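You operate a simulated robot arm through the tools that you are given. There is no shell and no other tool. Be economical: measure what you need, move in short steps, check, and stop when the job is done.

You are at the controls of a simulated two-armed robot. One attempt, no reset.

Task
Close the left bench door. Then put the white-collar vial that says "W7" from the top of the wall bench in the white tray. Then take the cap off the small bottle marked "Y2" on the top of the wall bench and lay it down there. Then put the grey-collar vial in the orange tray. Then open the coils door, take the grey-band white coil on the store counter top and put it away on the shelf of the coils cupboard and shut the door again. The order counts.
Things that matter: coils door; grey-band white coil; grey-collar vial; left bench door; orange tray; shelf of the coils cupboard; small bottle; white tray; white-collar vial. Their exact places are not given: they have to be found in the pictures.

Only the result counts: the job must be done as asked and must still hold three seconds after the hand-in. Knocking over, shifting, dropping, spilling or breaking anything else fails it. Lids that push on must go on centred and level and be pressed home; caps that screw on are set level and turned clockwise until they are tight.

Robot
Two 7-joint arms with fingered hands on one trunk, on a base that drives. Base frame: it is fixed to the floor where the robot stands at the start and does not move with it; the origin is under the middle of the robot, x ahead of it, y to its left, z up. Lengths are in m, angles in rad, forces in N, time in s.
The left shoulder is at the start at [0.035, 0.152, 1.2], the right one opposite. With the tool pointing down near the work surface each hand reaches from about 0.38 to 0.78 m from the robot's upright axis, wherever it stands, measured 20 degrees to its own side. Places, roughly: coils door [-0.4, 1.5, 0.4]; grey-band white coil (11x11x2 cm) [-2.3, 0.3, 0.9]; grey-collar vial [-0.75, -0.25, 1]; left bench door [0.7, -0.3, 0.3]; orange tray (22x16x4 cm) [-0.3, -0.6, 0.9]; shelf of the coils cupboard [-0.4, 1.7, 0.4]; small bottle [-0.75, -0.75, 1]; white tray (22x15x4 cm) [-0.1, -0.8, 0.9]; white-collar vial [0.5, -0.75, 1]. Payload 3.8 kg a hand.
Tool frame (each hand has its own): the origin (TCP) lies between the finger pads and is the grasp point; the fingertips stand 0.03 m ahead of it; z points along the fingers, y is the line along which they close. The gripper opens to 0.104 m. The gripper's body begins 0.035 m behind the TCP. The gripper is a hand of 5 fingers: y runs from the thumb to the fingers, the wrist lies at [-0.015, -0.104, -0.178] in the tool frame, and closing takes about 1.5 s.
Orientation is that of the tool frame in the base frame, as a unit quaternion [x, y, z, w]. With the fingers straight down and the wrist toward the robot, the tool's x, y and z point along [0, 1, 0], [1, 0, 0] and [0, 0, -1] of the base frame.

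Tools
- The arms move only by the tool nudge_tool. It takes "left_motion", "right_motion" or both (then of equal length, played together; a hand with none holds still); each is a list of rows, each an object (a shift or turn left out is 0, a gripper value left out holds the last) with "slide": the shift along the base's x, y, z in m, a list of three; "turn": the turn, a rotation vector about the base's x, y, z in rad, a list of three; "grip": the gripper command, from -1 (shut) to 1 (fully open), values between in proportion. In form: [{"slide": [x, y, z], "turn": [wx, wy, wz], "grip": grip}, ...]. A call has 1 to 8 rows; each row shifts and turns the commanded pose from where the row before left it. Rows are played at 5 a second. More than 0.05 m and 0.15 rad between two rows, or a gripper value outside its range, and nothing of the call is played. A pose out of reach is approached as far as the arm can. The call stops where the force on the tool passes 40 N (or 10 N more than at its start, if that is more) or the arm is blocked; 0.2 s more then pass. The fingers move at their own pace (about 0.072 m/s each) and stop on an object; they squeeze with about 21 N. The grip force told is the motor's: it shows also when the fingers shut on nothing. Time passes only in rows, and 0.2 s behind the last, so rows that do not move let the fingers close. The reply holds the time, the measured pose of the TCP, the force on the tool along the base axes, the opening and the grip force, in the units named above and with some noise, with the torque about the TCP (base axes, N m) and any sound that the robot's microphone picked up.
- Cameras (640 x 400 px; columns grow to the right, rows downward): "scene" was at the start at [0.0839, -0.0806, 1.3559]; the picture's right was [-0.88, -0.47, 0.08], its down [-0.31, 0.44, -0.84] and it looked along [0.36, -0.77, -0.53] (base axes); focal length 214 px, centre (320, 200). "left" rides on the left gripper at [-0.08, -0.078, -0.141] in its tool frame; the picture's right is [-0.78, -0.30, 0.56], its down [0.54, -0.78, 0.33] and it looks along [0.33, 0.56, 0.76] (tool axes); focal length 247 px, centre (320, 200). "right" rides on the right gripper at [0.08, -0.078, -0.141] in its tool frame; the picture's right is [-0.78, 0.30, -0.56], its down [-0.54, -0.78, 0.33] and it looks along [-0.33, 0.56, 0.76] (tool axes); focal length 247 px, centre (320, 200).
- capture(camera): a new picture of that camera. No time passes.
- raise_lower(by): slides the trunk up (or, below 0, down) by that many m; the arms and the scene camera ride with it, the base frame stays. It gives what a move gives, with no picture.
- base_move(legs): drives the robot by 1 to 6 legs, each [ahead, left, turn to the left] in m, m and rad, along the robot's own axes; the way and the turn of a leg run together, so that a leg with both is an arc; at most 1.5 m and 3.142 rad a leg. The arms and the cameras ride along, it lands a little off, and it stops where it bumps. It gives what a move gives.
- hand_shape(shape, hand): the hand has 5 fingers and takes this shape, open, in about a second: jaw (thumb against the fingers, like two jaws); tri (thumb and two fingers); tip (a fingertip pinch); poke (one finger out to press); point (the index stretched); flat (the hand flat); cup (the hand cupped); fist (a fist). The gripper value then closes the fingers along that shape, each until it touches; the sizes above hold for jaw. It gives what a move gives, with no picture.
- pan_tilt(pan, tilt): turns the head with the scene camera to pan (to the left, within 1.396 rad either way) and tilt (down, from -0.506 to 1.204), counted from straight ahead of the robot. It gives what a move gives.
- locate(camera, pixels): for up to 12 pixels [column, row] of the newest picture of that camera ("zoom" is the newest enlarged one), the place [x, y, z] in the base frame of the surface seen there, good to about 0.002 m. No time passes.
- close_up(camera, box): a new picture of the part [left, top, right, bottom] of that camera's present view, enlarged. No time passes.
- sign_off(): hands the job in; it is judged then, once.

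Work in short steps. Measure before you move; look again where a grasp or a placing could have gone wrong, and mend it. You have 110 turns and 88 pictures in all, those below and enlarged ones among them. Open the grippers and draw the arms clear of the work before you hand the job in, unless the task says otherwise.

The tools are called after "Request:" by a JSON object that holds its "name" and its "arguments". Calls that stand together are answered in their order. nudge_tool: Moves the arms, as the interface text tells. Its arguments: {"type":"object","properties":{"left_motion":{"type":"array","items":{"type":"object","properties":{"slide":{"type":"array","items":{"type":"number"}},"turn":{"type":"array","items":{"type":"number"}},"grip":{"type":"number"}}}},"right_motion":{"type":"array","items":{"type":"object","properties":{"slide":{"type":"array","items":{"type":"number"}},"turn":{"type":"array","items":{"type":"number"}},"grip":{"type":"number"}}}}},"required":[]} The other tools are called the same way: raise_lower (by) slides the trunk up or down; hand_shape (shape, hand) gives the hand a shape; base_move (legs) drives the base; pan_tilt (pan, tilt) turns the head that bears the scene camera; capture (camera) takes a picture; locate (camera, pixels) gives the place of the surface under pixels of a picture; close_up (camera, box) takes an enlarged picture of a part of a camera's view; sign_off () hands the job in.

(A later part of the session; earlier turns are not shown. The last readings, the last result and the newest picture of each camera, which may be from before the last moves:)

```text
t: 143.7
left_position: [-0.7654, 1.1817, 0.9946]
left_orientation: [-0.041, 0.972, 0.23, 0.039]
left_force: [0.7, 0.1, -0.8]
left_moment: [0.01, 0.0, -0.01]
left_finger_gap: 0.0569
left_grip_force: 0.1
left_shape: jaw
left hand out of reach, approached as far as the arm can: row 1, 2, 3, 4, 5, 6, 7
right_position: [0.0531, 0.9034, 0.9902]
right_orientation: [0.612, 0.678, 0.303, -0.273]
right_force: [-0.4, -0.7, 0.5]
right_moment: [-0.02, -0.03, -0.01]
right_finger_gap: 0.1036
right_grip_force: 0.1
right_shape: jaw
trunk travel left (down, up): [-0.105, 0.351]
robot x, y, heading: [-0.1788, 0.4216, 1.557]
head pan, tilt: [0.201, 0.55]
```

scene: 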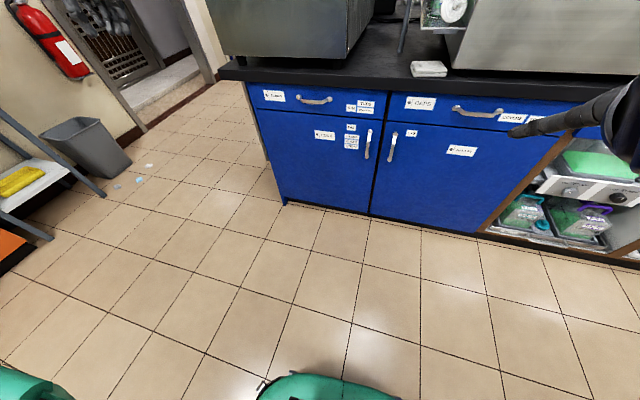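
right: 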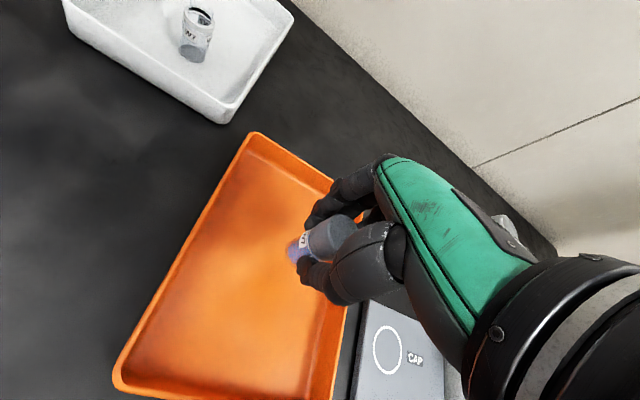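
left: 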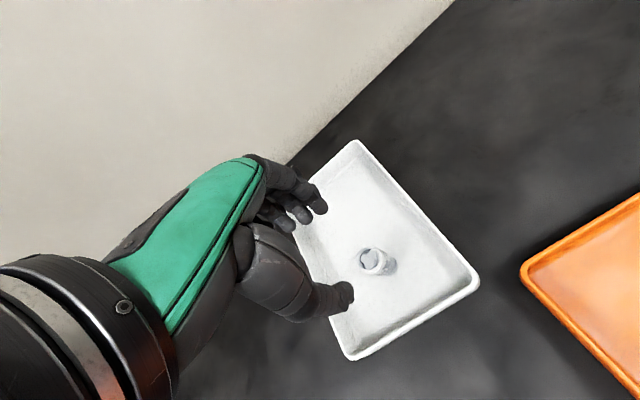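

The elbow is locked straight, but the arm can still swing. I let it swing down to hang beside the robot, compact and clear.

Request:
{"name": "nudge_tool", "arguments": {"left_motion": [{"slide": [0, -0.02, -0.045], "turn": [-0.07, 0, 0]}, {"slide": [0, -0.02, -0.045], "turn": [-0.07, 0, 0]}, {"slide": [0, -0.02, -0.045], "turn": [-0.07, 0, 0]}, {"slide": [0, -0.02, -0.045], "turn": [-0.07, 0, 0]}, {"slide": [0, -0.02, -0.045], "turn": [-0.07, 0, 0]}, {"slide": [0, -0.03, -0.04]}, {"slide": [0, -0.03, -0.04]}, {"slide": [0, -0.03, -0.04]}]}}

Request:
{"name": "nudge_tool", "arguments": {"left_motion": [{"slide": [0.01, -0.035, -0.03]}, {"slide": [0.01, -0.035, -0.03]}, {"slide": [0.01, -0.035, -0.03]}, {"slide": [0.01, -0.035, -0.03]}, {"slide": [0.01, -0.04, -0.02]}, {"slide": [0.01, -0.04, -0.02]}, {"slide": [0.01, -0.04, -0.02]}, {"slide": [0.01, -0.04, -0.02]}]}}

```text
t: 145.5
left_position: [-0.818, 1.0493, 0.6399]
left_orientation: [-0.047, 0.997, 0.056, 0.033]
left_force: [0.5, 1.5, 0.4]
left_moment: [0.02, 0.05, 0.04]
left_finger_gap: 0.0568
left_grip_force: 0.1
left_shape: jaw
left hand out of reach, approached as far as the arm can: row 1, 2, 3, 4, 5, 6, 7, 8
right_position: [0.0509, 0.9045, 0.9902]
right_orientation: [0.612, 0.678, 0.303, -0.272]
right_force: [0.2, -0.9, -0.1]
right_moment: [0.01, -0.03, 0.01]
right_finger_gap: 0.1038
right_grip_force: 0.0
right_shape: jaw
trunk travel left (down, up): [-0.105, 0.351]
robot x, y, heading: [-0.1764, 0.4228, 1.556]
head pan, tilt: [0.201, 0.55]
```

```text
t: 147.3
left_position: [-0.7952, 0.7878, 0.3987]
left_orientation: [-0.048, 0.997, 0.058, 0.032]
left_force: [-0.6, 0.8, 0.6]
left_moment: [-0.01, 0.0, 0.02]
left_finger_gap: 0.057
left_grip_force: 0.1
left_shape: jaw
left hand out of reach, approached as far as the arm can: row 1, 2, 3, 4, 5, 6, 7
right_position: [0.0523, 0.9053, 0.9909]
right_orientation: [0.612, 0.678, 0.302, -0.273]
right_force: [0.2, -0.2, -0.3]
right_moment: [-0.01, -0.01, 0.02]
right_finger_gap: 0.1038
right_grip_force: 0.2
right_shape: jaw
trunk travel left (down, up): [-0.105, 0.351]
robot x, y, heading: [-0.179, 0.4244, 1.555]
head pan, tilt: [0.201, 0.55]
```

The last row was in reach – the elbow may be free. I draw the hand inward and up.

Request:
{"name": "nudge_tool", "arguments": {"left_motion": [{"slide": [0.03, -0.02, 0.02]}, {"slide": [0.03, -0.02, 0.03]}, {"slide": [0.03, -0.01, 0.03]}, {"slide": [0.03, 0, 0.03]}, {"slide": [0.02, 0, 0.04]}, {"slide": [0.02, 0, 0.04]}, {"slide": [0, 0.02, 0.04]}, {"slide": [0, 0.02, 0.04]}]}}

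```text
t: 149.1
left_position: [-0.6323, 0.7755, 0.6718]
left_orientation: [-0.048, 0.997, 0.056, 0.031]
left_force: [0.3, -0.3, -0.1]
left_moment: [0.03, 0.02, 0.02]
left_finger_gap: 0.0574
left_grip_force: 0.0
left_shape: jaw
right_position: [0.0519, 0.9042, 0.9902]
right_orientation: [0.612, 0.678, 0.302, -0.273]
right_force: [0.5, -0.5, 0.2]
right_moment: [-0.04, -0.01, 0.0]
right_finger_gap: 0.1034
right_grip_force: 0.1
right_shape: jaw
trunk travel left (down, up): [-0.105, 0.351]
robot x, y, heading: [-0.1746, 0.4256, 1.553]
head pan, tilt: [0.201, 0.55]
```

The left arm is free again. Now I lower the right hand to handle height, in free space.

Request:
{"name": "nudge_tool", "arguments": {"right_motion": [{"slide": [0, 0.015, -0.045]}, {"slide": [0, 0.015, -0.045]}, {"slide": [0, 0.015, -0.045]}, {"slide": [0, 0.015, -0.045]}, {"slide": [0, 0.015, -0.045]}, {"slide": [0, 0.015, -0.045]}, {}]}}

Request:
{"name": "raise_lower", "arguments": {"by": -0.1}}

Request:
{"name": "base_move", "arguments": {"legs": [[0, 0.2, 0], [0.27, 0, 0]]}}

Request:
{"name": "capture", "arguments": {"camera": "right"}}

```text
t: 150.7
left_position: [-0.6314, 0.7751, 0.6722]
left_orientation: [-0.047, 0.997, 0.057, 0.031]
left_force: [0.3, -0.4, 0.1]
left_moment: [0.01, -0.01, 0.02]
left_finger_gap: 0.0574
left_grip_force: 0.1
left_shape: jaw
right_position: [0.0561, 0.9972, 0.7227]
right_orientation: [0.612, 0.678, 0.303, -0.273]
right_force: [-0.1, -0.2, 1.3]
right_moment: [-0.02, 0.0, 0.02]
right_finger_gap: 0.1038
right_grip_force: 0.0
right_shape: jaw
right hand out of reach, approached as far as the arm can: row 1
trunk travel left (down, up): [-0.105, 0.351]
robot x, y, heading: [-0.1787, 0.425, 1.555]
head pan, tilt: [0.201, 0.55]
```

```text
t: 152.0
left_position: [-0.6331, 0.7755, 0.5737]
left_orientation: [-0.047, 0.997, 0.058, 0.031]
left_force: [-0.9, -1.5, 0.4]
left_moment: [-0.01, -0.04, -0.02]
left_finger_gap: 0.0573
left_grip_force: 0.1
left_shape: jaw
right_position: [0.0572, 0.9965, 0.6227]
right_orientation: [0.611, 0.679, 0.303, -0.272]
right_force: [1.0, -0.4, 0.7]
right_moment: [-0.01, -0.01, -0.01]
right_finger_gap: 0.1036
right_grip_force: 0.1
right_shape: jaw
trunk travel left (down, up): [-0.005, 0.451]
robot x, y, heading: [-0.176, 0.4238, 1.555]
head pan, tilt: [0.201, 0.55]
```

```text
t: 155.1
left_position: [-0.8283, 1.0516, 0.5724]
left_orientation: [-0.048, 0.997, 0.056, 0.032]
left_force: [-0.5, -0.2, -0.7]
left_moment: [-0.02, 0.0, -0.01]
left_finger_gap: 0.0571
left_grip_force: 0.2
left_shape: jaw
right_position: [-0.139, 1.2746, 0.6207]
right_orientation: [0.612, 0.679, 0.301, -0.272]
right_force: [0.2, -0.3, -1.4]
right_moment: [-0.02, 0.05, 0.02]
right_finger_gap: 0.1035
right_grip_force: 0.1
right_shape: jaw
trunk travel left (down, up): [-0.005, 0.451]
robot x, y, heading: [-0.3752, 0.7013, 1.557]
head pan, tilt: [0.201, 0.55]
```

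```text
15 pictures are left
```

right: 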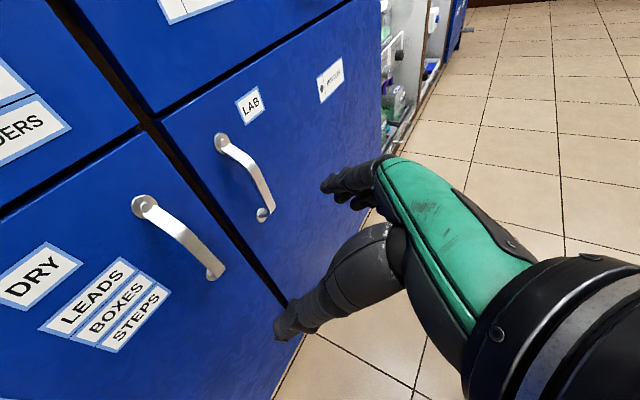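

The coils handle spans (145,205)–(213,275). I locate it.

Request:
{"name": "locate", "arguments": {"camera": "right", "pixels": [[145, 206], [165, 218], [185, 237], [200, 255], [213, 272], [195, 270], [150, 250]]}}

```text
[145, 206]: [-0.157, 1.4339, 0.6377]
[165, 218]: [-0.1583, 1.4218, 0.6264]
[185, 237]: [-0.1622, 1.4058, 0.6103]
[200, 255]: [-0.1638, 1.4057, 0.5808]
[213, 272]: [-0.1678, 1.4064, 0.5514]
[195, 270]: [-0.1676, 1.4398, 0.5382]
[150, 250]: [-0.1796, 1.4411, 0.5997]
```

Bar at x -0.163, y 1.405, z 0.55–0.61. I move the open hand onto it and close.

Request:
{"name": "nudge_tool", "arguments": {"right_motion": [{"slide": [-0.024, 0.01, -0.031]}, {"slide": [0, 0.04, 0]}, {"slide": [0, 0.04, 0]}, {"slide": [0, 0.035, 0]}, {}]}}

Request:
{"name": "nudge_tool", "arguments": {"right_motion": [{"slide": [0, 0.004, 0], "grip": -1}, {}, {}, {}, {}, {}, {}, {}]}}

Request:
{"name": "close_up", "arguments": {"camera": "right", "box": [160, 100, 420, 380]}}

```text
t: 156.3
left_position: [-0.827, 1.0502, 0.5734]
left_orientation: [-0.048, 0.997, 0.056, 0.031]
left_force: [0.5, 0.1, -0.3]
left_moment: [-0.01, -0.01, -0.04]
left_finger_gap: 0.0574
left_grip_force: 0.2
left_shape: jaw
right_position: [-0.1621, 1.3988, 0.592]
right_orientation: [0.611, 0.678, 0.302, -0.274]
right_force: [-0.1, 0.4, -0.1]
right_moment: [0.01, 0.03, -0.03]
right_finger_gap: 0.1039
right_grip_force: 0.1
right_shape: jaw
trunk travel left (down, up): [-0.005, 0.451]
robot x, y, heading: [-0.3747, 0.7025, 1.555]
head pan, tilt: [0.201, 0.55]
```

```text
t: 158.1
left_position: [-0.8282, 1.0508, 0.5719]
left_orientation: [-0.049, 0.997, 0.056, 0.031]
left_force: [0.2, 0.7, -0.2]
left_moment: [0.02, 0.01, 0.01]
left_finger_gap: 0.0573
left_grip_force: 0.0
left_shape: jaw
right_position: [-0.1615, 1.4041, 0.5912]
right_orientation: [0.611, 0.679, 0.302, -0.272]
right_force: [-4.8, 2.8, -3.5]
right_moment: [0.0, -0.17, -0.34]
right_finger_gap: 0.0199
right_grip_force: 21.0
right_shape: jaw
trunk travel left (down, up): [-0.005, 0.451]
robot x, y, heading: [-0.3688, 0.7019, 1.557]
head pan, tilt: [0.201, 0.55]
```

```text
1.43 times, centred on (290, 240) of right
```

zoom: 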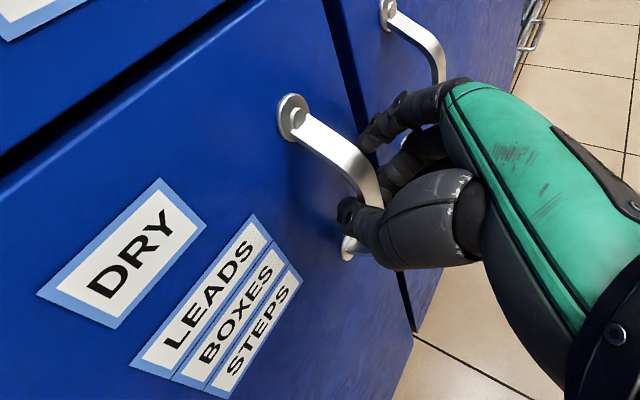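

The handle is gripped. I pull the door along its arc, turning the hand with it.

Request:
{"name": "nudge_tool", "arguments": {"right_motion": [{"slide": [-0.006, -0.025, 0], "turn": [0, 0, -0.05]}, {"slide": [-0.007, -0.025, 0], "turn": [0, 0, -0.05]}, {"slide": [-0.008, -0.024, 0], "turn": [0, 0, -0.05]}, {"slide": [-0.009, -0.023, 0], "turn": [0, 0, -0.05]}, {"slide": [-0.011, -0.023, 0], "turn": [0, 0, -0.05]}, {"slide": [-0.011, -0.023, 0], "turn": [0, 0, -0.05]}, {}]}}

Request:
{"name": "capture", "arguments": {"camera": "scene"}}

```text
t: 159.0
left_position: [-0.8271, 1.0503, 0.5721]
left_orientation: [-0.048, 0.997, 0.056, 0.031]
left_force: [-0.1, 0.7, -0.1]
left_moment: [0.01, -0.02, -0.01]
left_finger_gap: 0.0573
left_grip_force: 0.0
left_shape: jaw
right_position: [-0.1676, 1.3644, 0.6772]
right_orientation: [0.636, 0.598, 0.396, -0.286]
right_force: [-0.1, 0.4, -0.4]
right_moment: [0.0, 0.0, -0.01]
right_finger_gap: 0.0098
right_grip_force: 20.6
right_shape: jaw
trunk travel left (down, up): [-0.005, 0.451]
robot x, y, heading: [-0.3719, 0.6965, 1.556]
head pan, tilt: [0.201, 0.55]
stopped in row 4 (right hand): the arm was blocked; the commanded pose is now the measured one
```

```text
13 pictures are left
```

scene: 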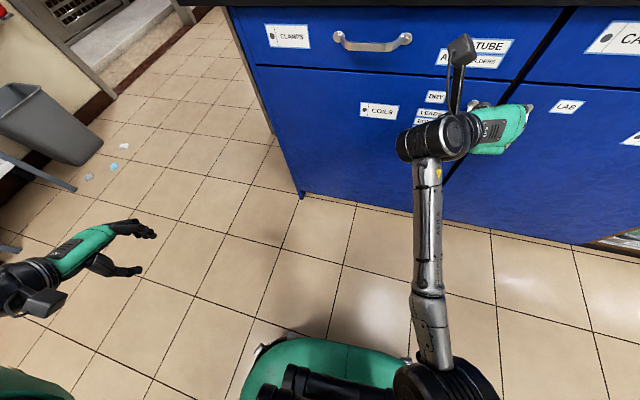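

The hand slid up the bar and off. I re-grip, and this time swing the whole base rigidly about the hinge instead of moving the arm.

Request:
{"name": "nudge_tool", "arguments": {"right_motion": [{"grip": 1}, {}, {}, {"slide": [0, -0.045, 0], "turn": [-0.09, 0.018, 0.088]}, {"slide": [0.003, -0.02, -0.043], "turn": [-0.09, 0.018, 0.088]}, {"slide": [0.002, 0, -0.044]}, {}]}}

Request:
{"name": "close_up", "arguments": {"camera": "right", "box": [100, 100, 420, 380]}}

Request:
{"name": "locate", "arguments": {"camera": "right", "pixels": [[185, 237], [200, 255]]}}

```text
t: 160.2
left_position: [-0.8261, 1.051, 0.5809]
left_orientation: [-0.048, 0.996, 0.062, 0.03]
left_force: [0.1, 0.1, 0.1]
left_moment: [-0.02, 0.01, 0.02]
left_finger_gap: 0.0573
left_grip_force: 0.0
left_shape: jaw
right_position: [-0.1598, 1.3463, 0.7596]
right_orientation: [0.573, 0.635, 0.408, -0.319]
right_force: [0.1, 0.0, -0.2]
right_moment: [0.02, 0.0, 0.02]
right_finger_gap: 0.104
right_grip_force: 0.1
right_shape: jaw
trunk travel left (down, up): [-0.005, 0.451]
robot x, y, heading: [-0.3727, 0.7004, 1.561]
head pan, tilt: [0.201, 0.55]
stopped in row 5 (right hand): the arm was blocked; the commanded pose is now the measured one
```

```text
1.43 times, centred on (260, 240) of right
```

zoom: 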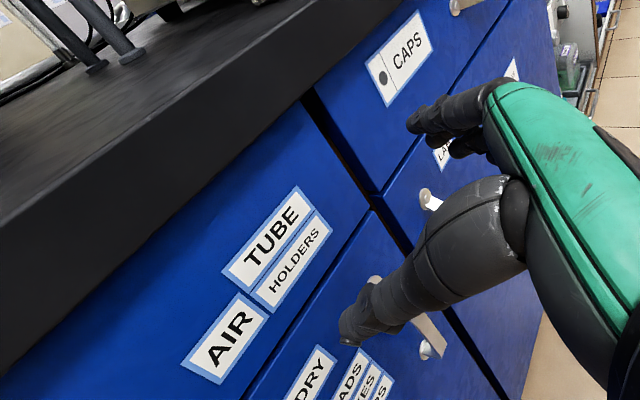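

```text
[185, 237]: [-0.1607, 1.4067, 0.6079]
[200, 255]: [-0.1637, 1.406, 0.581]
```

The arm gets blocked near the body at this low trunk. I back off 0.12, raise the trunk a bit, then re-pose the hand with the arm more extended.

Request:
{"name": "base_move", "arguments": {"legs": [[-0.12, 0, 0]]}}

Request:
{"name": "raise_lower", "arguments": {"by": 0.08}}

Request:
{"name": "nudge_tool", "arguments": {"right_motion": [{"slide": [0, 0, -0.045], "turn": [-0.1, 0.0, 0.0]}, {"slide": [0, 0, -0.045], "turn": [-0.1, 0, 0]}, {"slide": [0, 0, -0.045]}, {"slide": [0, 0.0, -0.045]}, {}]}}

```text
t: 161.4
left_position: [-0.829, 0.9295, 0.5766]
left_orientation: [-0.048, 0.997, 0.06, 0.032]
left_force: [0.1, -1.2, -0.3]
left_moment: [0.03, -0.03, 0.02]
left_finger_gap: 0.0571
left_grip_force: 0.0
left_shape: jaw
right_position: [-0.1611, 1.2241, 0.7633]
right_orientation: [0.573, 0.63, 0.413, -0.323]
right_force: [-0.2, -0.4, 0.2]
right_moment: [-0.01, 0.02, -0.02]
right_finger_gap: 0.1038
right_grip_force: 0.0
right_shape: jaw
trunk travel left (down, up): [-0.005, 0.451]
robot x, y, heading: [-0.3735, 0.5777, 1.559]
head pan, tilt: [0.201, 0.55]
```

```text
t: 162.6
left_position: [-0.8277, 0.9289, 0.6513]
left_orientation: [-0.047, 0.997, 0.055, 0.032]
left_force: [0.6, -0.3, 0.2]
left_moment: [-0.02, -0.03, -0.03]
left_finger_gap: 0.0573
left_grip_force: 0.0
left_shape: jaw
right_position: [-0.1434, 1.232, 0.858]
right_orientation: [0.562, 0.627, 0.441, -0.312]
right_force: [0.5, -0.3, -1.4]
right_moment: [0.02, 0.02, 0.0]
right_finger_gap: 0.1036
right_grip_force: 0.1
right_shape: jaw
trunk travel left (down, up): [-0.085, 0.371]
robot x, y, heading: [-0.3723, 0.5771, 1.555]
head pan, tilt: [0.201, 0.55]
```

```text
t: 164.0
left_position: [-0.8279, 0.9287, 0.6529]
left_orientation: [-0.047, 0.997, 0.056, 0.031]
left_force: [-0.3, 0.0, -0.1]
left_moment: [-0.06, -0.01, 0.0]
left_finger_gap: 0.0575
left_grip_force: 0.1
left_shape: jaw
right_position: [-0.1428, 1.2606, 0.7204]
right_orientation: [0.583, 0.65, 0.397, -0.282]
right_force: [0.5, -0.3, -0.7]
right_moment: [0.01, 0.01, -0.02]
right_finger_gap: 0.1039
right_grip_force: 0.0
right_shape: jaw
trunk travel left (down, up): [-0.085, 0.371]
robot x, y, heading: [-0.3708, 0.5833, 1.56]
head pan, tilt: [0.201, 0.55]
stopped in row 5 (right hand): the arm was blocked; the commanded pose is now the measured one
```

Blocked again; I look at the right arm's configuration before going on.

Request:
{"name": "pan_tilt", "arguments": {"pan": -0.3, "tilt": 0.7}}

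Request:
{"name": "capture", "arguments": {"camera": "scene"}}

```text
t: 164.9
left_position: [-0.8293, 0.9293, 0.6519]
left_orientation: [-0.048, 0.997, 0.056, 0.031]
left_force: [0.1, -0.3, -0.1]
left_moment: [-0.01, -0.01, -0.04]
left_finger_gap: 0.0572
left_grip_force: 0.1
left_shape: jaw
right_position: [-0.1427, 1.2609, 0.7206]
right_orientation: [0.583, 0.65, 0.396, -0.283]
right_force: [0.1, 0.3, 0.5]
right_moment: [0.02, 0.0, 0.02]
right_finger_gap: 0.1037
right_grip_force: 0.1
right_shape: jaw
trunk travel left (down, up): [-0.085, 0.371]
robot x, y, heading: [-0.3718, 0.5789, 1.555]
head pan, tilt: [-0.3, 0.7]
```

```text
11 pictures are left
```

scene: 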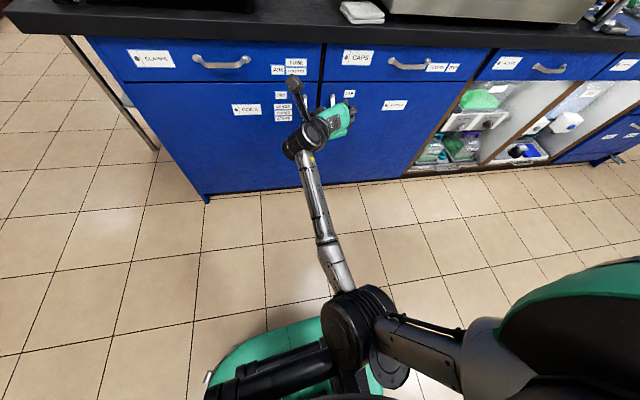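

The right elbow is jammed against the knee linkage. I raise the trunk, move the base left and let the hand go out to the right, so the elbow is freed.

Request:
{"name": "raise_lower", "arguments": {"by": 0.12}}

Request:
{"name": "base_move", "arguments": {"legs": [[0, 0.18, 0]]}}

Request:
{"name": "nudge_tool", "arguments": {"right_motion": [{"slide": [0.045, 0, 0]}, {"slide": [0.045, 0, 0]}, {"slide": [0.045, 0, -0.015]}, {"slide": [0.025, 0, -0.04]}, {"slide": [0, 0, -0.045]}, {"slide": [0, 0, -0.045]}, {"slide": [0, 0, -0.045]}, {}]}}

```text
t: 166.4
left_position: [-0.8288, 0.929, 0.7724]
left_orientation: [-0.048, 0.997, 0.056, 0.032]
left_force: [0.6, 0.8, 0.6]
left_moment: [0.0, 0.01, 0.0]
left_finger_gap: 0.0576
left_grip_force: 0.1
left_shape: jaw
right_position: [-0.1447, 1.2604, 0.8392]
right_orientation: [0.584, 0.651, 0.394, -0.283]
right_force: [-0.5, -0.8, 0.3]
right_moment: [0.01, -0.01, 0.02]
right_finger_gap: 0.1039
right_grip_force: 0.1
right_shape: jaw
trunk travel left (down, up): [-0.205, 0.251]
robot x, y, heading: [-0.3709, 0.5814, 1.553]
head pan, tilt: [-0.3, 0.7]
```

```text
t: 168.0
left_position: [-1.0126, 0.9337, 0.7727]
left_orientation: [-0.047, 0.997, 0.057, 0.031]
left_force: [0.7, 0.1, -0.5]
left_moment: [-0.02, 0.0, 0.01]
left_finger_gap: 0.0572
left_grip_force: 0.0
left_shape: jaw
right_position: [-0.3283, 1.2635, 0.8399]
right_orientation: [0.584, 0.649, 0.395, -0.284]
right_force: [0.1, 0.7, 0.0]
right_moment: [-0.01, 0.01, -0.01]
right_finger_gap: 0.1039
right_grip_force: 0.1
right_shape: jaw
trunk travel left (down, up): [-0.205, 0.251]
robot x, y, heading: [-0.5569, 0.5771, 1.552]
head pan, tilt: [-0.3, 0.7]
```

```text
t: 169.8
left_position: [-1.0109, 0.9329, 0.7728]
left_orientation: [-0.047, 0.997, 0.057, 0.032]
left_force: [-0.4, 0.0, 0.9]
left_moment: [0.0, 0.03, 0.04]
left_finger_gap: 0.0573
left_grip_force: 0.1
left_shape: jaw
right_position: [-0.1674, 1.2578, 0.6596]
right_orientation: [0.585, 0.649, 0.394, -0.283]
right_force: [-0.8, -0.2, 0.0]
right_moment: [0.01, 0.01, -0.02]
right_finger_gap: 0.1036
right_grip_force: 0.1
right_shape: jaw
right hand out of reach, approached as far as the arm can: row 7
trunk travel left (down, up): [-0.205, 0.251]
robot x, y, heading: [-0.5572, 0.5815, 1.553]
head pan, tilt: [-0.3, 0.7]
```

Freed. I lower the trunk 0.075 for height and drive ahead so the hand reaches the bar.

Request:
{"name": "raise_lower", "arguments": {"by": -0.075}}

Request:
{"name": "base_move", "arguments": {"legs": [[0.11, 0, 0]]}}

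```text
t: 170.9
left_position: [-1.0118, 0.9333, 0.6991]
left_orientation: [-0.047, 0.997, 0.057, 0.031]
left_force: [-0.7, -0.6, -0.3]
left_moment: [-0.01, 0.0, 0.0]
left_finger_gap: 0.0574
left_grip_force: 0.0
left_shape: jaw
right_position: [-0.1676, 1.257, 0.586]
right_orientation: [0.586, 0.649, 0.395, -0.283]
right_force: [-0.2, 0.7, 0.5]
right_moment: [-0.01, -0.01, 0.0]
right_finger_gap: 0.1037
right_grip_force: 0.1
right_shape: jaw
trunk travel left (down, up): [-0.13, 0.326]
robot x, y, heading: [-0.5579, 0.5835, 1.555]
head pan, tilt: [-0.3, 0.7]
```

```text
t: 172.1
left_position: [-1.0097, 1.0451, 0.6974]
left_orientation: [-0.047, 0.997, 0.056, 0.032]
left_force: [-0.7, 0.5, -0.1]
left_moment: [0.0, 0.01, 0.02]
left_finger_gap: 0.0572
left_grip_force: 0.0
left_shape: jaw
right_position: [-0.1654, 1.3686, 0.5849]
right_orientation: [0.585, 0.649, 0.395, -0.282]
right_force: [0.3, -0.4, -0.2]
right_moment: [-0.03, 0.0, 0.0]
right_finger_gap: 0.1038
right_grip_force: 0.1
right_shape: jaw
trunk travel left (down, up): [-0.13, 0.326]
robot x, y, heading: [-0.557, 0.6926, 1.551]
head pan, tilt: [-0.3, 0.7]
```

Now the last 3.4 cm by arm, then close on the bar.

Request:
{"name": "nudge_tool", "arguments": {"right_motion": [{"slide": [0.002, 0.018, 0]}, {"slide": [0, 0.016, 0]}, {"grip": -1}, {}, {}, {}, {}, {}]}}

Request:
{"name": "nudge_tool", "arguments": {"right_motion": [{}, {}]}}

```text
t: 173.9
left_position: [-1.0103, 1.044, 0.6973]
left_orientation: [-0.047, 0.997, 0.057, 0.031]
left_force: [-0.8, -0.2, -0.2]
left_moment: [-0.02, 0.02, -0.02]
left_finger_gap: 0.0574
left_grip_force: 0.0
left_shape: jaw
right_position: [-0.1638, 1.402, 0.5835]
right_orientation: [0.585, 0.65, 0.395, -0.283]
right_force: [-0.9, 0.6, -1.1]
right_moment: [-0.04, -0.09, -0.04]
right_finger_gap: 0.0
right_grip_force: 21.5
right_shape: jaw
trunk travel left (down, up): [-0.13, 0.326]
robot x, y, heading: [-0.5553, 0.6956, 1.553]
head pan, tilt: [-0.3, 0.7]
```

```text
t: 174.5
left_position: [-1.0099, 1.0447, 0.697]
left_orientation: [-0.047, 0.997, 0.056, 0.031]
left_force: [0.4, 0.2, 0.6]
left_moment: [-0.06, 0.03, 0.02]
left_finger_gap: 0.0575
left_grip_force: 0.1
left_shape: jaw
right_position: [-0.1637, 1.4014, 0.5854]
right_orientation: [0.585, 0.649, 0.396, -0.282]
right_force: [-0.4, 1.7, -1.0]
right_moment: [-0.01, -0.07, 0.02]
right_finger_gap: 0.0
right_grip_force: 20.4
right_shape: jaw
trunk travel left (down, up): [-0.13, 0.326]
robot x, y, heading: [-0.5571, 0.6914, 1.554]
head pan, tilt: [-0.3, 0.7]
```

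The fingers shut on nothing. I look from the hand.

Request:
{"name": "capture", "arguments": {"camera": "right"}}

Request:
{"name": "locate", "arguments": {"camera": "right", "pixels": [[285, 190], [300, 210], [270, 170], [310, 225], [250, 250], [200, 200], [320, 240], [295, 200]]}}

```text
10 pictures are left
```

right: 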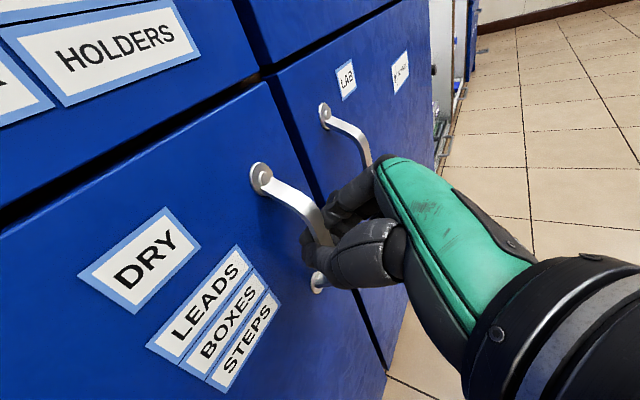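

```text
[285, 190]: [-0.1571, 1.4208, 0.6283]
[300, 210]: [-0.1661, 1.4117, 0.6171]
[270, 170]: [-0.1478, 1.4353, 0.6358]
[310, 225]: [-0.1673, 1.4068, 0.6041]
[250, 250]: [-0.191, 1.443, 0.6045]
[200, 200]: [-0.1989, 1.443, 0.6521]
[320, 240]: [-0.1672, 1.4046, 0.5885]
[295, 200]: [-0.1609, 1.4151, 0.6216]
```

The bar seems enclosed between thumb and fingers. I test with a short pull by swinging the base about the hinge.

Request:
{"name": "base_move", "arguments": {"legs": [[-0.035, 0.243, -0.3]]}}

Request:
{"name": "capture", "arguments": {"camera": "right"}}

```text
t: 176.3
left_position: [-1.1256, 1.1734, 0.6962]
left_orientation: [0.107, 0.992, 0.05, 0.041]
left_force: [-0.5, 1.0, 0.1]
left_moment: [-0.03, -0.03, 0.0]
left_finger_gap: 0.0572
left_grip_force: 0.1
left_shape: jaw
right_position: [-0.2105, 1.2568, 0.5859]
right_orientation: [0.677, 0.553, 0.433, -0.219]
right_force: [-18.1, 9.2, -3.5]
right_moment: [0.02, 0.06, 0.13]
right_finger_gap: 0.0
right_grip_force: 20.7
right_shape: jaw
trunk travel left (down, up): [-0.13, 0.326]
robot x, y, heading: [-0.8012, 0.7021, 1.246]
head pan, tilt: [-0.3, 0.7]
```

```text
9 pictures are left
```

right: 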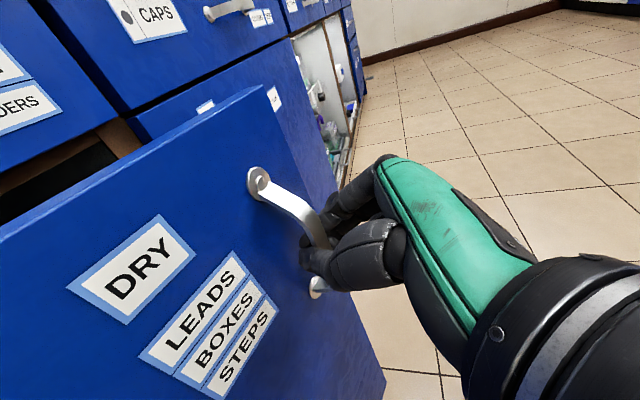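

The door is opening. I continue swinging the base about the hinge.

Request:
{"name": "base_move", "arguments": {"legs": [[-0.049, 0.322, -0.4]]}}

```text
t: 178.5
left_position: [-1.2198, 1.3865, 0.697]
left_orientation: [0.305, 0.95, 0.042, 0.05]
left_force: [-0.1, -0.4, 0.0]
left_moment: [-0.02, 0.01, 0.04]
left_finger_gap: 0.0575
left_grip_force: 0.1
left_shape: jaw
right_position: [-0.3458, 1.103, 0.5851]
right_orientation: [0.774, 0.406, 0.469, -0.128]
right_force: [-5.3, 6.6, -2.2]
right_moment: [-0.07, 0.04, 0.07]
right_finger_gap: 0.0001
right_grip_force: 21.2
right_shape: jaw
trunk travel left (down, up): [-0.13, 0.326]
robot x, y, heading: [-1.1063, 0.8201, 0.845]
head pan, tilt: [-0.3, 0.7]
```

Door is about 40° open. One more swing of 0.5 rad.

Request:
{"name": "base_move", "arguments": {"legs": [[-0.061, 0.404, -0.5]]}}

Request:
{"name": "nudge_tool", "arguments": {"right_motion": [{"grip": 1}, {}, {}, {}, {}]}}

```text
t: 181.0
left_position: [-1.2121, 1.6719, 0.6975]
left_orientation: [0.529, 0.846, 0.029, 0.058]
left_force: [0.2, -0.5, 0.3]
left_moment: [-0.04, 0.0, 0.0]
left_finger_gap: 0.0574
left_grip_force: 0.0
left_shape: jaw
right_position: [-0.5778, 1.0065, 0.5857]
right_orientation: [0.85, 0.202, 0.487, -0.009]
right_force: [0.5, -4.3, -1.9]
right_moment: [-0.12, 0.02, -0.05]
right_finger_gap: 0.0001
right_grip_force: 21.2
right_shape: jaw
trunk travel left (down, up): [-0.13, 0.326]
robot x, y, heading: [-1.3793, 1.1241, 0.343]
head pan, tilt: [-0.3, 0.7]
```

```text
t: 182.2
left_position: [-1.211, 1.6713, 0.697]
left_orientation: [0.528, 0.847, 0.03, 0.058]
left_force: [0.2, 0.2, -0.2]
left_moment: [-0.01, 0.0, 0.03]
left_finger_gap: 0.0574
left_grip_force: 0.0
left_shape: jaw
right_position: [-0.5777, 1.0075, 0.5853]
right_orientation: [0.85, 0.202, 0.486, -0.009]
right_force: [0.5, 0.1, 0.5]
right_moment: [-0.01, 0.03, -0.02]
right_finger_gap: 0.1035
right_grip_force: 0.0
right_shape: jaw
trunk travel left (down, up): [-0.13, 0.326]
robot x, y, heading: [-1.3788, 1.1246, 0.345]
head pan, tilt: [-0.3, 0.7]
```

The door stands about 69° open and the bar is released. I back away, raise the trunk, and level the right hand to point down.

Request:
{"name": "base_move", "arguments": {"legs": [[-0.22, 0, 0]]}}

Request:
{"name": "raise_lower", "arguments": {"by": 0.2}}

Request:
{"name": "nudge_tool", "arguments": {"right_motion": [{"slide": [0, 0, 0.04], "turn": [-0.036, 0.14, 0]}, {"slide": [0, 0, 0.04], "turn": [-0.036, 0.14, 0]}, {"slide": [0, 0, 0.04], "turn": [-0.036, 0.14, 0]}, {"slide": [0, 0, 0.04], "turn": [-0.036, 0.14, 0]}, {"slide": [0, 0, 0.04], "turn": [-0.036, 0.14, 0]}, {"slide": [0, 0, 0.04], "turn": [-0.036, 0.14, 0]}, {"slide": [0, 0, 0.04], "turn": [-0.036, 0.14, 0]}], "left_motion": [{"slide": [0, 0, 0.03]}, {"slide": [0, 0, 0.03]}, {"slide": [0, 0, 0.03]}, {"slide": [0, 0, 0.03]}, {"slide": [0, 0, 0.03]}, {"slide": [0, 0, 0.03]}, {"slide": [0, 0, 0.03]}]}}

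Request:
{"name": "pan_tilt", "arguments": {"pan": 1.39, "tilt": 0.4}}

Request:
{"name": "base_move", "arguments": {"legs": [[0, 0, 1.2]]}}

Request:
{"name": "capture", "arguments": {"camera": "scene"}}

```text
t: 183.9
left_position: [-1.4147, 1.5987, 0.6987]
left_orientation: [0.529, 0.846, 0.03, 0.059]
left_force: [0.0, 0.1, -0.2]
left_moment: [-0.01, -0.01, 0.0]
left_finger_gap: 0.0572
left_grip_force: 0.1
left_shape: jaw
right_position: [-0.7834, 0.9317, 0.5862]
right_orientation: [0.85, 0.201, 0.488, -0.009]
right_force: [-0.8, -0.1, -0.4]
right_moment: [0.0, -0.03, 0.05]
right_finger_gap: 0.1036
right_grip_force: 0.1
right_shape: jaw
trunk travel left (down, up): [-0.13, 0.326]
robot x, y, heading: [-1.5872, 1.0466, 0.341]
head pan, tilt: [-0.3, 0.7]
```

```text
t: 186.1
left_position: [-1.4151, 1.5983, 0.8981]
left_orientation: [0.53, 0.846, 0.028, 0.057]
left_force: [-1.1, 0.0, 0.4]
left_moment: [0.0, -0.04, -0.01]
left_finger_gap: 0.0574
left_grip_force: 0.1
left_shape: jaw
right_position: [-0.7624, 0.9372, 0.938]
right_orientation: [0.8, 0.183, 0.571, -0.018]
right_force: [-0.2, -0.3, 0.4]
right_moment: [-0.01, 0.0, 0.01]
right_finger_gap: 0.1038
right_grip_force: 0.0
right_shape: jaw
trunk travel left (down, up): [-0.33, 0.126]
robot x, y, heading: [-1.5824, 1.0496, 0.348]
head pan, tilt: [-0.3, 0.7]
```

```text
t: 187.7
left_position: [-1.4152, 1.5982, 1.1069]
left_orientation: [0.53, 0.845, 0.028, 0.058]
left_force: [0.0, -0.4, 0.1]
left_moment: [0.0, 0.0, -0.01]
left_finger_gap: 0.0572
left_grip_force: 0.2
left_shape: jaw
right_position: [-0.8126, 0.9208, 1.2095]
right_orientation: [0.97, 0.222, 0.102, -0.005]
right_force: [-0.2, 0.5, 0.3]
right_moment: [0.03, -0.03, 0.02]
right_finger_gap: 0.1037
right_grip_force: 0.1
right_shape: jaw
right hand out of reach, approached as far as the arm can: row 6, 7
trunk travel left (down, up): [-0.33, 0.126]
robot x, y, heading: [-1.5843, 1.0492, 0.343]
head pan, tilt: [-0.3, 0.7]
```

```text
t: 189.4
left_position: [-1.4142, 1.5998, 1.1073]
left_orientation: [0.529, 0.846, 0.029, 0.058]
left_force: [0.0, -0.2, -0.3]
left_moment: [0.01, 0.02, -0.06]
left_finger_gap: 0.0573
left_grip_force: 0.0
left_shape: jaw
right_position: [-0.8115, 0.9209, 1.2076]
right_orientation: [0.97, 0.221, 0.103, -0.006]
right_force: [-0.4, -0.3, 0.6]
right_moment: [0.02, -0.01, -0.03]
right_finger_gap: 0.1039
right_grip_force: 0.1
right_shape: jaw
trunk travel left (down, up): [-0.33, 0.126]
robot x, y, heading: [-1.5812, 1.0513, 0.343]
head pan, tilt: [1.389, 0.4]
```

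```text
t: 192.4
left_position: [-1.9774, 1.4755, 1.1116]
left_orientation: [0.026, 0.997, 0.058, 0.033]
left_force: [-0.4, 0.3, -0.5]
left_moment: [-0.02, -0.01, -0.01]
left_finger_gap: 0.0573
left_grip_force: 0.1
left_shape: jaw
right_position: [-1.0957, 1.6782, 1.1998]
right_orientation: [0.721, 0.685, 0.081, -0.057]
right_force: [-0.3, -0.3, 0.5]
right_moment: [0.04, 0.04, 0.03]
right_finger_gap: 0.1037
right_grip_force: 0.1
right_shape: jaw
trunk travel left (down, up): [-0.33, 0.126]
robot x, y, heading: [-1.58, 1.0524, 1.407]
head pan, tilt: [1.389, 0.4]
stopped in leg 1: the robot was blocked; the commanded pose is now the measured one
```

```text
8 pictures are left
```

scene: 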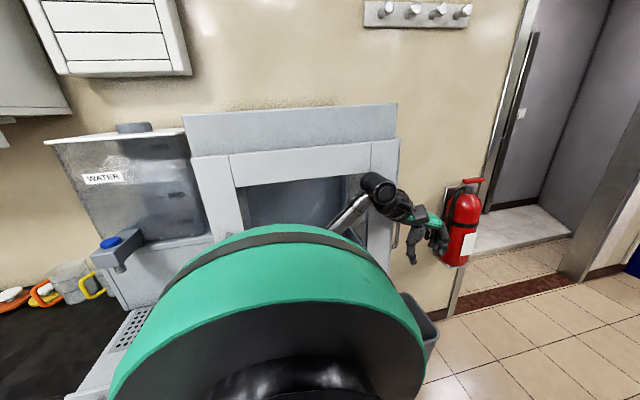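

The turn was blocked (arm near the wall installation); the picture shows the black store counter with coils at lower left (40,295). I back off diagonally into the open aisle.

Request:
{"name": "base_move", "arguments": {"legs": [[-0.59, -0.4, 0]]}}

Request:
{"name": "nudge_tool", "arguments": {"right_motion": [{"slide": [-0.04, -0.03, 0]}, {"slide": [-0.04, -0.03, 0]}, {"slide": [-0.03, -0.04, 0]}, {"slide": [-0.02, -0.04, 0]}, {"slide": [0, -0.04, 0]}], "left_motion": [{"slide": [0.04, -0.02, 0]}, {"slide": [0.04, -0.02, 0]}, {"slide": [0.04, -0.02, 0]}, {"slide": [0.04, 0, 0]}, {"slide": [0.04, 0, 0]}]}}

```text
t: 193.4
left_position: [-1.958, 1.4691, 1.1126]
left_orientation: [0.045, 0.997, 0.059, 0.035]
left_force: [0.1, -0.1, 0.4]
left_moment: [0.01, 0.0, 0.03]
left_finger_gap: 0.0573
left_grip_force: 0.1
left_shape: jaw
right_position: [-1.0692, 1.6374, 1.199]
right_orientation: [0.734, 0.672, 0.08, -0.056]
right_force: [0.1, 0.3, 0.8]
right_moment: [0.06, 0.01, 0.0]
right_finger_gap: 0.1037
right_grip_force: 0.0
right_shape: jaw
trunk travel left (down, up): [-0.33, 0.126]
robot x, y, heading: [-1.5821, 1.0325, 1.377]
head pan, tilt: [1.389, 0.4]
stopped in leg 1: the robot was blocked; the commanded pose is now the measured one
```

```text
t: 194.7
left_position: [-1.7885, 1.4578, 1.1217]
left_orientation: [0.039, 0.997, 0.063, 0.034]
left_force: [0.2, 0.7, -0.5]
left_moment: [-0.04, -0.01, 0.0]
left_finger_gap: 0.0572
left_grip_force: 0.2
left_shape: jaw
left hand out of reach, approached as far as the arm can: row 2, 3, 4, 5
right_position: [-1.2029, 1.4459, 1.2075]
right_orientation: [0.731, 0.674, 0.083, -0.062]
right_force: [-0.8, -0.2, 0.4]
right_moment: [-0.02, -0.02, -0.02]
right_finger_gap: 0.104
right_grip_force: 0.1
right_shape: jaw
trunk travel left (down, up): [-0.33, 0.126]
robot x, y, heading: [-1.5794, 1.0287, 1.384]
head pan, tilt: [1.389, 0.4]
```

Blocked again, perhaps by a base corner resting against the counter. I first turn back a little to the right and shift straight right.

Request:
{"name": "base_move", "arguments": {"legs": [[0, 0, -0.25], [0, -0.15, 0]]}}

Request:
{"name": "pan_tilt", "arguments": {"pan": 1.39, "tilt": 1.0}}

```text
t: 195.4
left_position: [-1.7859, 1.463, 1.1217]
left_orientation: [0.044, 0.997, 0.061, 0.035]
left_force: [0.0, -0.9, 0.6]
left_moment: [0.0, 0.0, -0.03]
left_finger_gap: 0.0574
left_grip_force: 0.1
left_shape: jaw
right_position: [-1.2009, 1.4466, 1.2072]
right_orientation: [0.734, 0.671, 0.083, -0.059]
right_force: [0.6, 0.5, -0.1]
right_moment: [0.02, -0.02, 0.01]
right_finger_gap: 0.104
right_grip_force: 0.0
right_shape: jaw
trunk travel left (down, up): [-0.33, 0.126]
robot x, y, heading: [-1.5796, 1.0287, 1.373]
head pan, tilt: [1.389, 0.4]
stopped in leg 1: the robot was blocked; the commanded pose is now the measured one
```

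```text
t: 196.4
left_position: [-1.7857, 1.4617, 1.1209]
left_orientation: [0.044, 0.997, 0.062, 0.035]
left_force: [0.4, 0.1, 0.0]
left_moment: [0.0, 0.03, -0.01]
left_finger_gap: 0.0571
left_grip_force: 0.0
left_shape: jaw
right_position: [-1.1993, 1.4463, 1.2074]
right_orientation: [0.735, 0.67, 0.083, -0.059]
right_force: [0.4, 0.5, 0.2]
right_moment: [-0.01, 0.0, -0.05]
right_finger_gap: 0.1037
right_grip_force: 0.1
right_shape: jaw
trunk travel left (down, up): [-0.33, 0.126]
robot x, y, heading: [-1.5818, 1.0299, 1.371]
head pan, tilt: [1.389, 1.0]
```

I try a plain shift to the right, away from the wall.

Request:
{"name": "base_move", "arguments": {"legs": [[0, -0.1, 0]]}}

Request:
{"name": "base_move", "arguments": {"legs": [[0.1, 0, 0]]}}

Request:
{"name": "capture", "arguments": {"camera": "scene"}}

```text
t: 197.5
left_position: [-1.6983, 1.4454, 1.1166]
left_orientation: [0.044, 0.996, 0.06, 0.039]
left_force: [0.4, 0.2, 0.0]
left_moment: [-0.01, 0.01, -0.03]
left_finger_gap: 0.0573
left_grip_force: 0.1
left_shape: jaw
right_position: [-1.1119, 1.431, 1.2096]
right_orientation: [0.734, 0.671, 0.086, -0.054]
right_force: [0.3, -0.3, 0.2]
right_moment: [0.0, -0.01, -0.02]
right_finger_gap: 0.1039
right_grip_force: 0.0
right_shape: jaw
trunk travel left (down, up): [-0.33, 0.126]
robot x, y, heading: [-1.4835, 1.0074, 1.374]
head pan, tilt: [1.389, 1.0]
```

```text
t: 198.7
left_position: [-1.6764, 1.542, 1.119]
left_orientation: [0.044, 0.996, 0.06, 0.039]
left_force: [0.3, -0.1, 0.6]
left_moment: [-0.02, -0.01, 0.01]
left_finger_gap: 0.057
left_grip_force: 0.0
left_shape: jaw
right_position: [-1.0925, 1.5238, 1.2098]
right_orientation: [0.734, 0.672, 0.086, -0.056]
right_force: [0.0, -0.3, -0.3]
right_moment: [-0.04, -0.03, 0.01]
right_finger_gap: 0.1039
right_grip_force: 0.0
right_shape: jaw
trunk travel left (down, up): [-0.33, 0.126]
robot x, y, heading: [-1.4645, 1.1086, 1.377]
head pan, tilt: [1.389, 1.0]
```

```text
7 pictures are left
```

scene: 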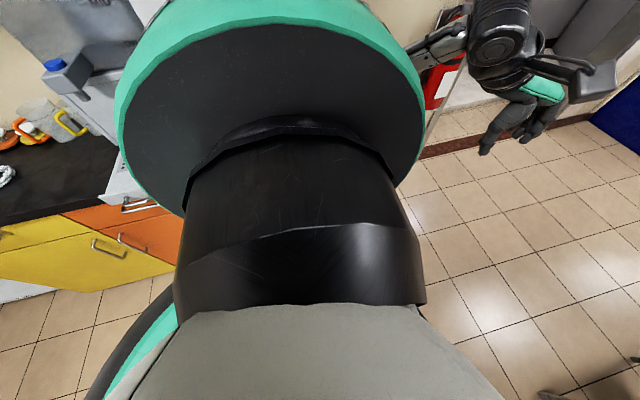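

It moves freely again. In this picture a white coil shows at the left edge (5,172), orange coil at (30,130). I locate these and the counter's front.

Request:
{"name": "locate", "arguments": {"camera": "scene", "pixels": [[4, 172], [25, 130], [60, 120], [60, 210], [100, 180], [100, 290], [30, 190], [180, 260], [130, 195]]}}

```text
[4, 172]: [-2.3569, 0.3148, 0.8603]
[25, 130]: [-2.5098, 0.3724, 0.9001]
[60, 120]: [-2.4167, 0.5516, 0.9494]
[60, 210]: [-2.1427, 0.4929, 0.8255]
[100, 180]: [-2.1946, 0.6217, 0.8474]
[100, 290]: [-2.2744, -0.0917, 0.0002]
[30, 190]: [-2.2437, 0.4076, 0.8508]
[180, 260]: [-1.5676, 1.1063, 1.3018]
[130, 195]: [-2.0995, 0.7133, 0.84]
```

The white coil is at about (-2.36,0.31), counter front x≈-2.13. I pull the right hand in, back into the aisle, and turn to face the counter (heading π), to use the left hand.

Request:
{"name": "nudge_tool", "arguments": {"right_motion": [{"slide": [-0.008, -0.04, 0]}, {"slide": [-0.008, -0.04, 0]}]}}

Request:
{"name": "base_move", "arguments": {"legs": [[-0.58, -0.12, 0], [0, 0, 1.765]]}}

Request:
{"name": "pan_tilt", "arguments": {"pan": 0.25, "tilt": 0.6}}

```text
t: 199.2
left_position: [-1.6764, 1.5412, 1.1186]
left_orientation: [0.045, 0.996, 0.06, 0.038]
left_force: [0.2, 0.5, 0.0]
left_moment: [0.04, 0.02, -0.01]
left_finger_gap: 0.0569
left_grip_force: 0.0
left_shape: jaw
right_position: [-1.0802, 1.4503, 1.199]
right_orientation: [0.735, 0.671, 0.088, -0.055]
right_force: [0.1, 0.1, 0.3]
right_moment: [0.06, -0.01, -0.02]
right_finger_gap: 0.1038
right_grip_force: 0.1
right_shape: jaw
right hand out of reach, approached as far as the arm can: row 1, 2
trunk travel left (down, up): [-0.33, 0.126]
robot x, y, heading: [-1.464, 1.1021, 1.371]
head pan, tilt: [1.389, 1.0]
```

```text
t: 206.8
left_position: [-1.8443, 0.2222, 1.1172]
left_orientation: [0.742, -0.667, -0.067, 0.023]
left_force: [0.2, -0.6, 0.8]
left_moment: [0.01, -0.02, 0.03]
left_finger_gap: 0.0573
left_grip_force: 0.0
left_shape: jaw
right_position: [-1.8715, 0.8241, 1.1988]
right_orientation: [-0.053, 0.993, 0.014, -0.102]
right_force: [-0.9, 0.0, -0.3]
right_moment: [0.0, 0.01, 0.0]
right_finger_gap: 0.1038
right_grip_force: 0.0
right_shape: jaw
trunk travel left (down, up): [-0.33, 0.126]
robot x, y, heading: [-1.4591, 0.5117, 3.137]
head pan, tilt: [1.389, 1.0]
```

```text
t: 208.2
left_position: [-1.8433, 0.2218, 1.1167]
left_orientation: [0.742, -0.666, -0.068, 0.022]
left_force: [-0.3, 0.4, -1.1]
left_moment: [-0.03, -0.06, -0.01]
left_finger_gap: 0.057
left_grip_force: 0.0
left_shape: jaw
right_position: [-1.8705, 0.8231, 1.1976]
right_orientation: [-0.052, 0.993, 0.013, -0.102]
right_force: [0.9, -0.7, -0.3]
right_moment: [0.02, -0.01, 0.0]
right_finger_gap: 0.1038
right_grip_force: 0.0
right_shape: jaw
trunk travel left (down, up): [-0.33, 0.126]
robot x, y, heading: [-1.456, 0.5159, 3.138]
head pan, tilt: [0.25, 0.6]
```

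Facing the counter now. I drive 0.1 ahead and take a picture of the coils.

Request:
{"name": "base_move", "arguments": {"legs": [[0.1, 0, 0]]}}

Request:
{"name": "capture", "arguments": {"camera": "scene"}}

```text
t: 209.3
left_position: [-1.941, 0.2228, 1.1187]
left_orientation: [0.742, -0.667, -0.069, 0.022]
left_force: [0.5, 0.1, 0.1]
left_moment: [0.02, 0.04, -0.01]
left_finger_gap: 0.0575
left_grip_force: 0.1
left_shape: jaw
right_position: [-1.969, 0.8239, 1.1994]
right_orientation: [-0.052, 0.993, 0.013, -0.103]
right_force: [-0.4, -0.7, 0.7]
right_moment: [-0.02, -0.04, -0.02]
right_finger_gap: 0.1038
right_grip_force: 0.2
right_shape: jaw
trunk travel left (down, up): [-0.33, 0.126]
robot x, y, heading: [-1.5617, 0.5167, 3.142]
head pan, tilt: [0.25, 0.6]
```

```text
6 pictures are left
```

scene: 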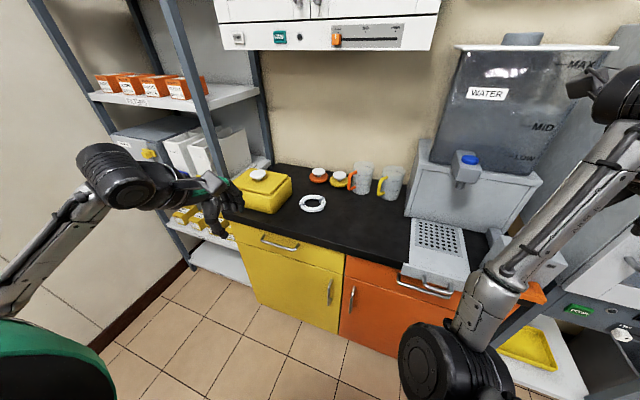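

The white coil is the ring at (312,203). I locate its rim, hole, and nearby things.

Request:
{"name": "locate", "arguments": {"camera": "scene", "pixels": [[299, 203], [326, 203], [312, 211], [312, 194], [313, 202], [305, 209], [280, 195], [320, 178], [312, 225], [235, 195]]}}

```text
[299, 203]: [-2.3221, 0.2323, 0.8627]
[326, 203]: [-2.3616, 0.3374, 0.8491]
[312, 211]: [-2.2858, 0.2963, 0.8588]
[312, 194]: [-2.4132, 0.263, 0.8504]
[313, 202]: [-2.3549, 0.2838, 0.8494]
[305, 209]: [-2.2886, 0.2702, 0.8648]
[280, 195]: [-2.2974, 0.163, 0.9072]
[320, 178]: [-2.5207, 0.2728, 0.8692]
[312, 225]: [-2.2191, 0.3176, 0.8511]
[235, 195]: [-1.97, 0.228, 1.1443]
```

I check the dispenser's front near the right hand before driving closer (free measurement).

Request:
{"name": "locate", "arguments": {"camera": "scene", "pixels": [[465, 165], [540, 100], [615, 48], [590, 150], [440, 230], [600, 100], [500, 260], [575, 85], [525, 180]]}}

```text
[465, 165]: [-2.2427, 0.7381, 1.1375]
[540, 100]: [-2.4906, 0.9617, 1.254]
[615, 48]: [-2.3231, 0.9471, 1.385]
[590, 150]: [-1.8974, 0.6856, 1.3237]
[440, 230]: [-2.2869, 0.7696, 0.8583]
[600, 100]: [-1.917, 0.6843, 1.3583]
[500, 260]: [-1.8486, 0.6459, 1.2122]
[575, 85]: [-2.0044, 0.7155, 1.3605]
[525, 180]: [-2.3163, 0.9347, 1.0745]
```

Clear by more than 0.1 m. I drive 0.1 closer and take the left hand above the coil's near rim.

Request:
{"name": "base_move", "arguments": {"legs": [[0.1, 0, 0]]}}

Request:
{"name": "nudge_tool", "arguments": {"left_motion": [{"slide": [-0.04, 0.01, 0], "turn": [-0.055, -0.125, 0], "grip": 1}, {"slide": [-0.045, 0.01, 0]}, {"slide": [-0.045, 0.01, 0]}, {"slide": [-0.045, 0.01, -0.01]}, {"slide": [-0.045, 0.01, -0.015]}, {"slide": [-0.035, 0.01, -0.03]}, {"slide": [0, 0, -0.04]}, {}]}}

```text
t: 210.5
left_position: [-2.0395, 0.2224, 1.118]
left_orientation: [0.742, -0.666, -0.069, 0.022]
left_force: [-0.3, -0.7, 0.0]
left_moment: [-0.02, -0.03, 0.01]
left_finger_gap: 0.0571
left_grip_force: 0.0
left_shape: jaw
right_position: [-2.067, 0.8239, 1.2007]
right_orientation: [-0.053, 0.993, 0.012, -0.103]
right_force: [-0.1, -0.6, 0.3]
right_moment: [-0.01, 0.03, 0.02]
right_finger_gap: 0.1036
right_grip_force: 0.0
right_shape: jaw
trunk travel left (down, up): [-0.33, 0.126]
robot x, y, heading: [-1.6542, 0.5163, 3.14]
head pan, tilt: [0.25, 0.6]
```

```text
t: 212.3
left_position: [-2.2981, 0.2816, 1.023]
left_orientation: [0.745, -0.667, -0.003, 0.001]
left_force: [0.9, 0.3, -0.9]
left_moment: [0.01, 0.0, -0.01]
left_finger_gap: 0.1039
left_grip_force: 0.0
left_shape: jaw
right_position: [-2.0687, 0.8234, 1.1986]
right_orientation: [-0.053, 0.993, 0.013, -0.101]
right_force: [0.2, 0.6, 0.3]
right_moment: [0.02, 0.0, -0.01]
right_finger_gap: 0.1038
right_grip_force: 0.1
right_shape: jaw
trunk travel left (down, up): [-0.33, 0.126]
robot x, y, heading: [-1.6534, 0.5154, 3.137]
head pan, tilt: [0.25, 0.6]
```

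Right above the near rim. I take one picture from the left hand to measure the wall.

Request:
{"name": "capture", "arguments": {"camera": "left"}}

```text
5 pictures are left
```

left: 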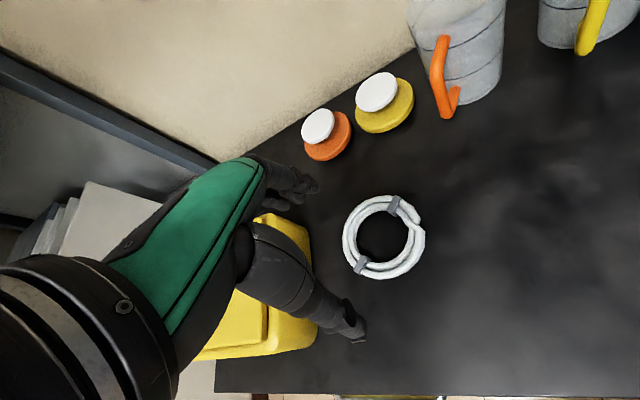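

I locate the wall points: near-bottom, inside and outside of the ring.

Request:
{"name": "locate", "arguments": {"camera": "left", "pixels": [[390, 270], [380, 270], [400, 263], [372, 266], [385, 237], [380, 278], [350, 237], [417, 237], [385, 203], [415, 255], [396, 267]]}}

```text
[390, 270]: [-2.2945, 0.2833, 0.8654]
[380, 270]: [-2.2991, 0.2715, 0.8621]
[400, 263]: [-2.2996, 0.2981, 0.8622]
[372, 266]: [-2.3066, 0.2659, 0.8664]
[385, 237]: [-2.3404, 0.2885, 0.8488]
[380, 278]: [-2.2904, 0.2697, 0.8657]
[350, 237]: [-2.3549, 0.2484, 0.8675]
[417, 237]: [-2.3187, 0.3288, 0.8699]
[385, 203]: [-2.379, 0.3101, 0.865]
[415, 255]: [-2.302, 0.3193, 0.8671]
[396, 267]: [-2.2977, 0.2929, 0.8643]
```

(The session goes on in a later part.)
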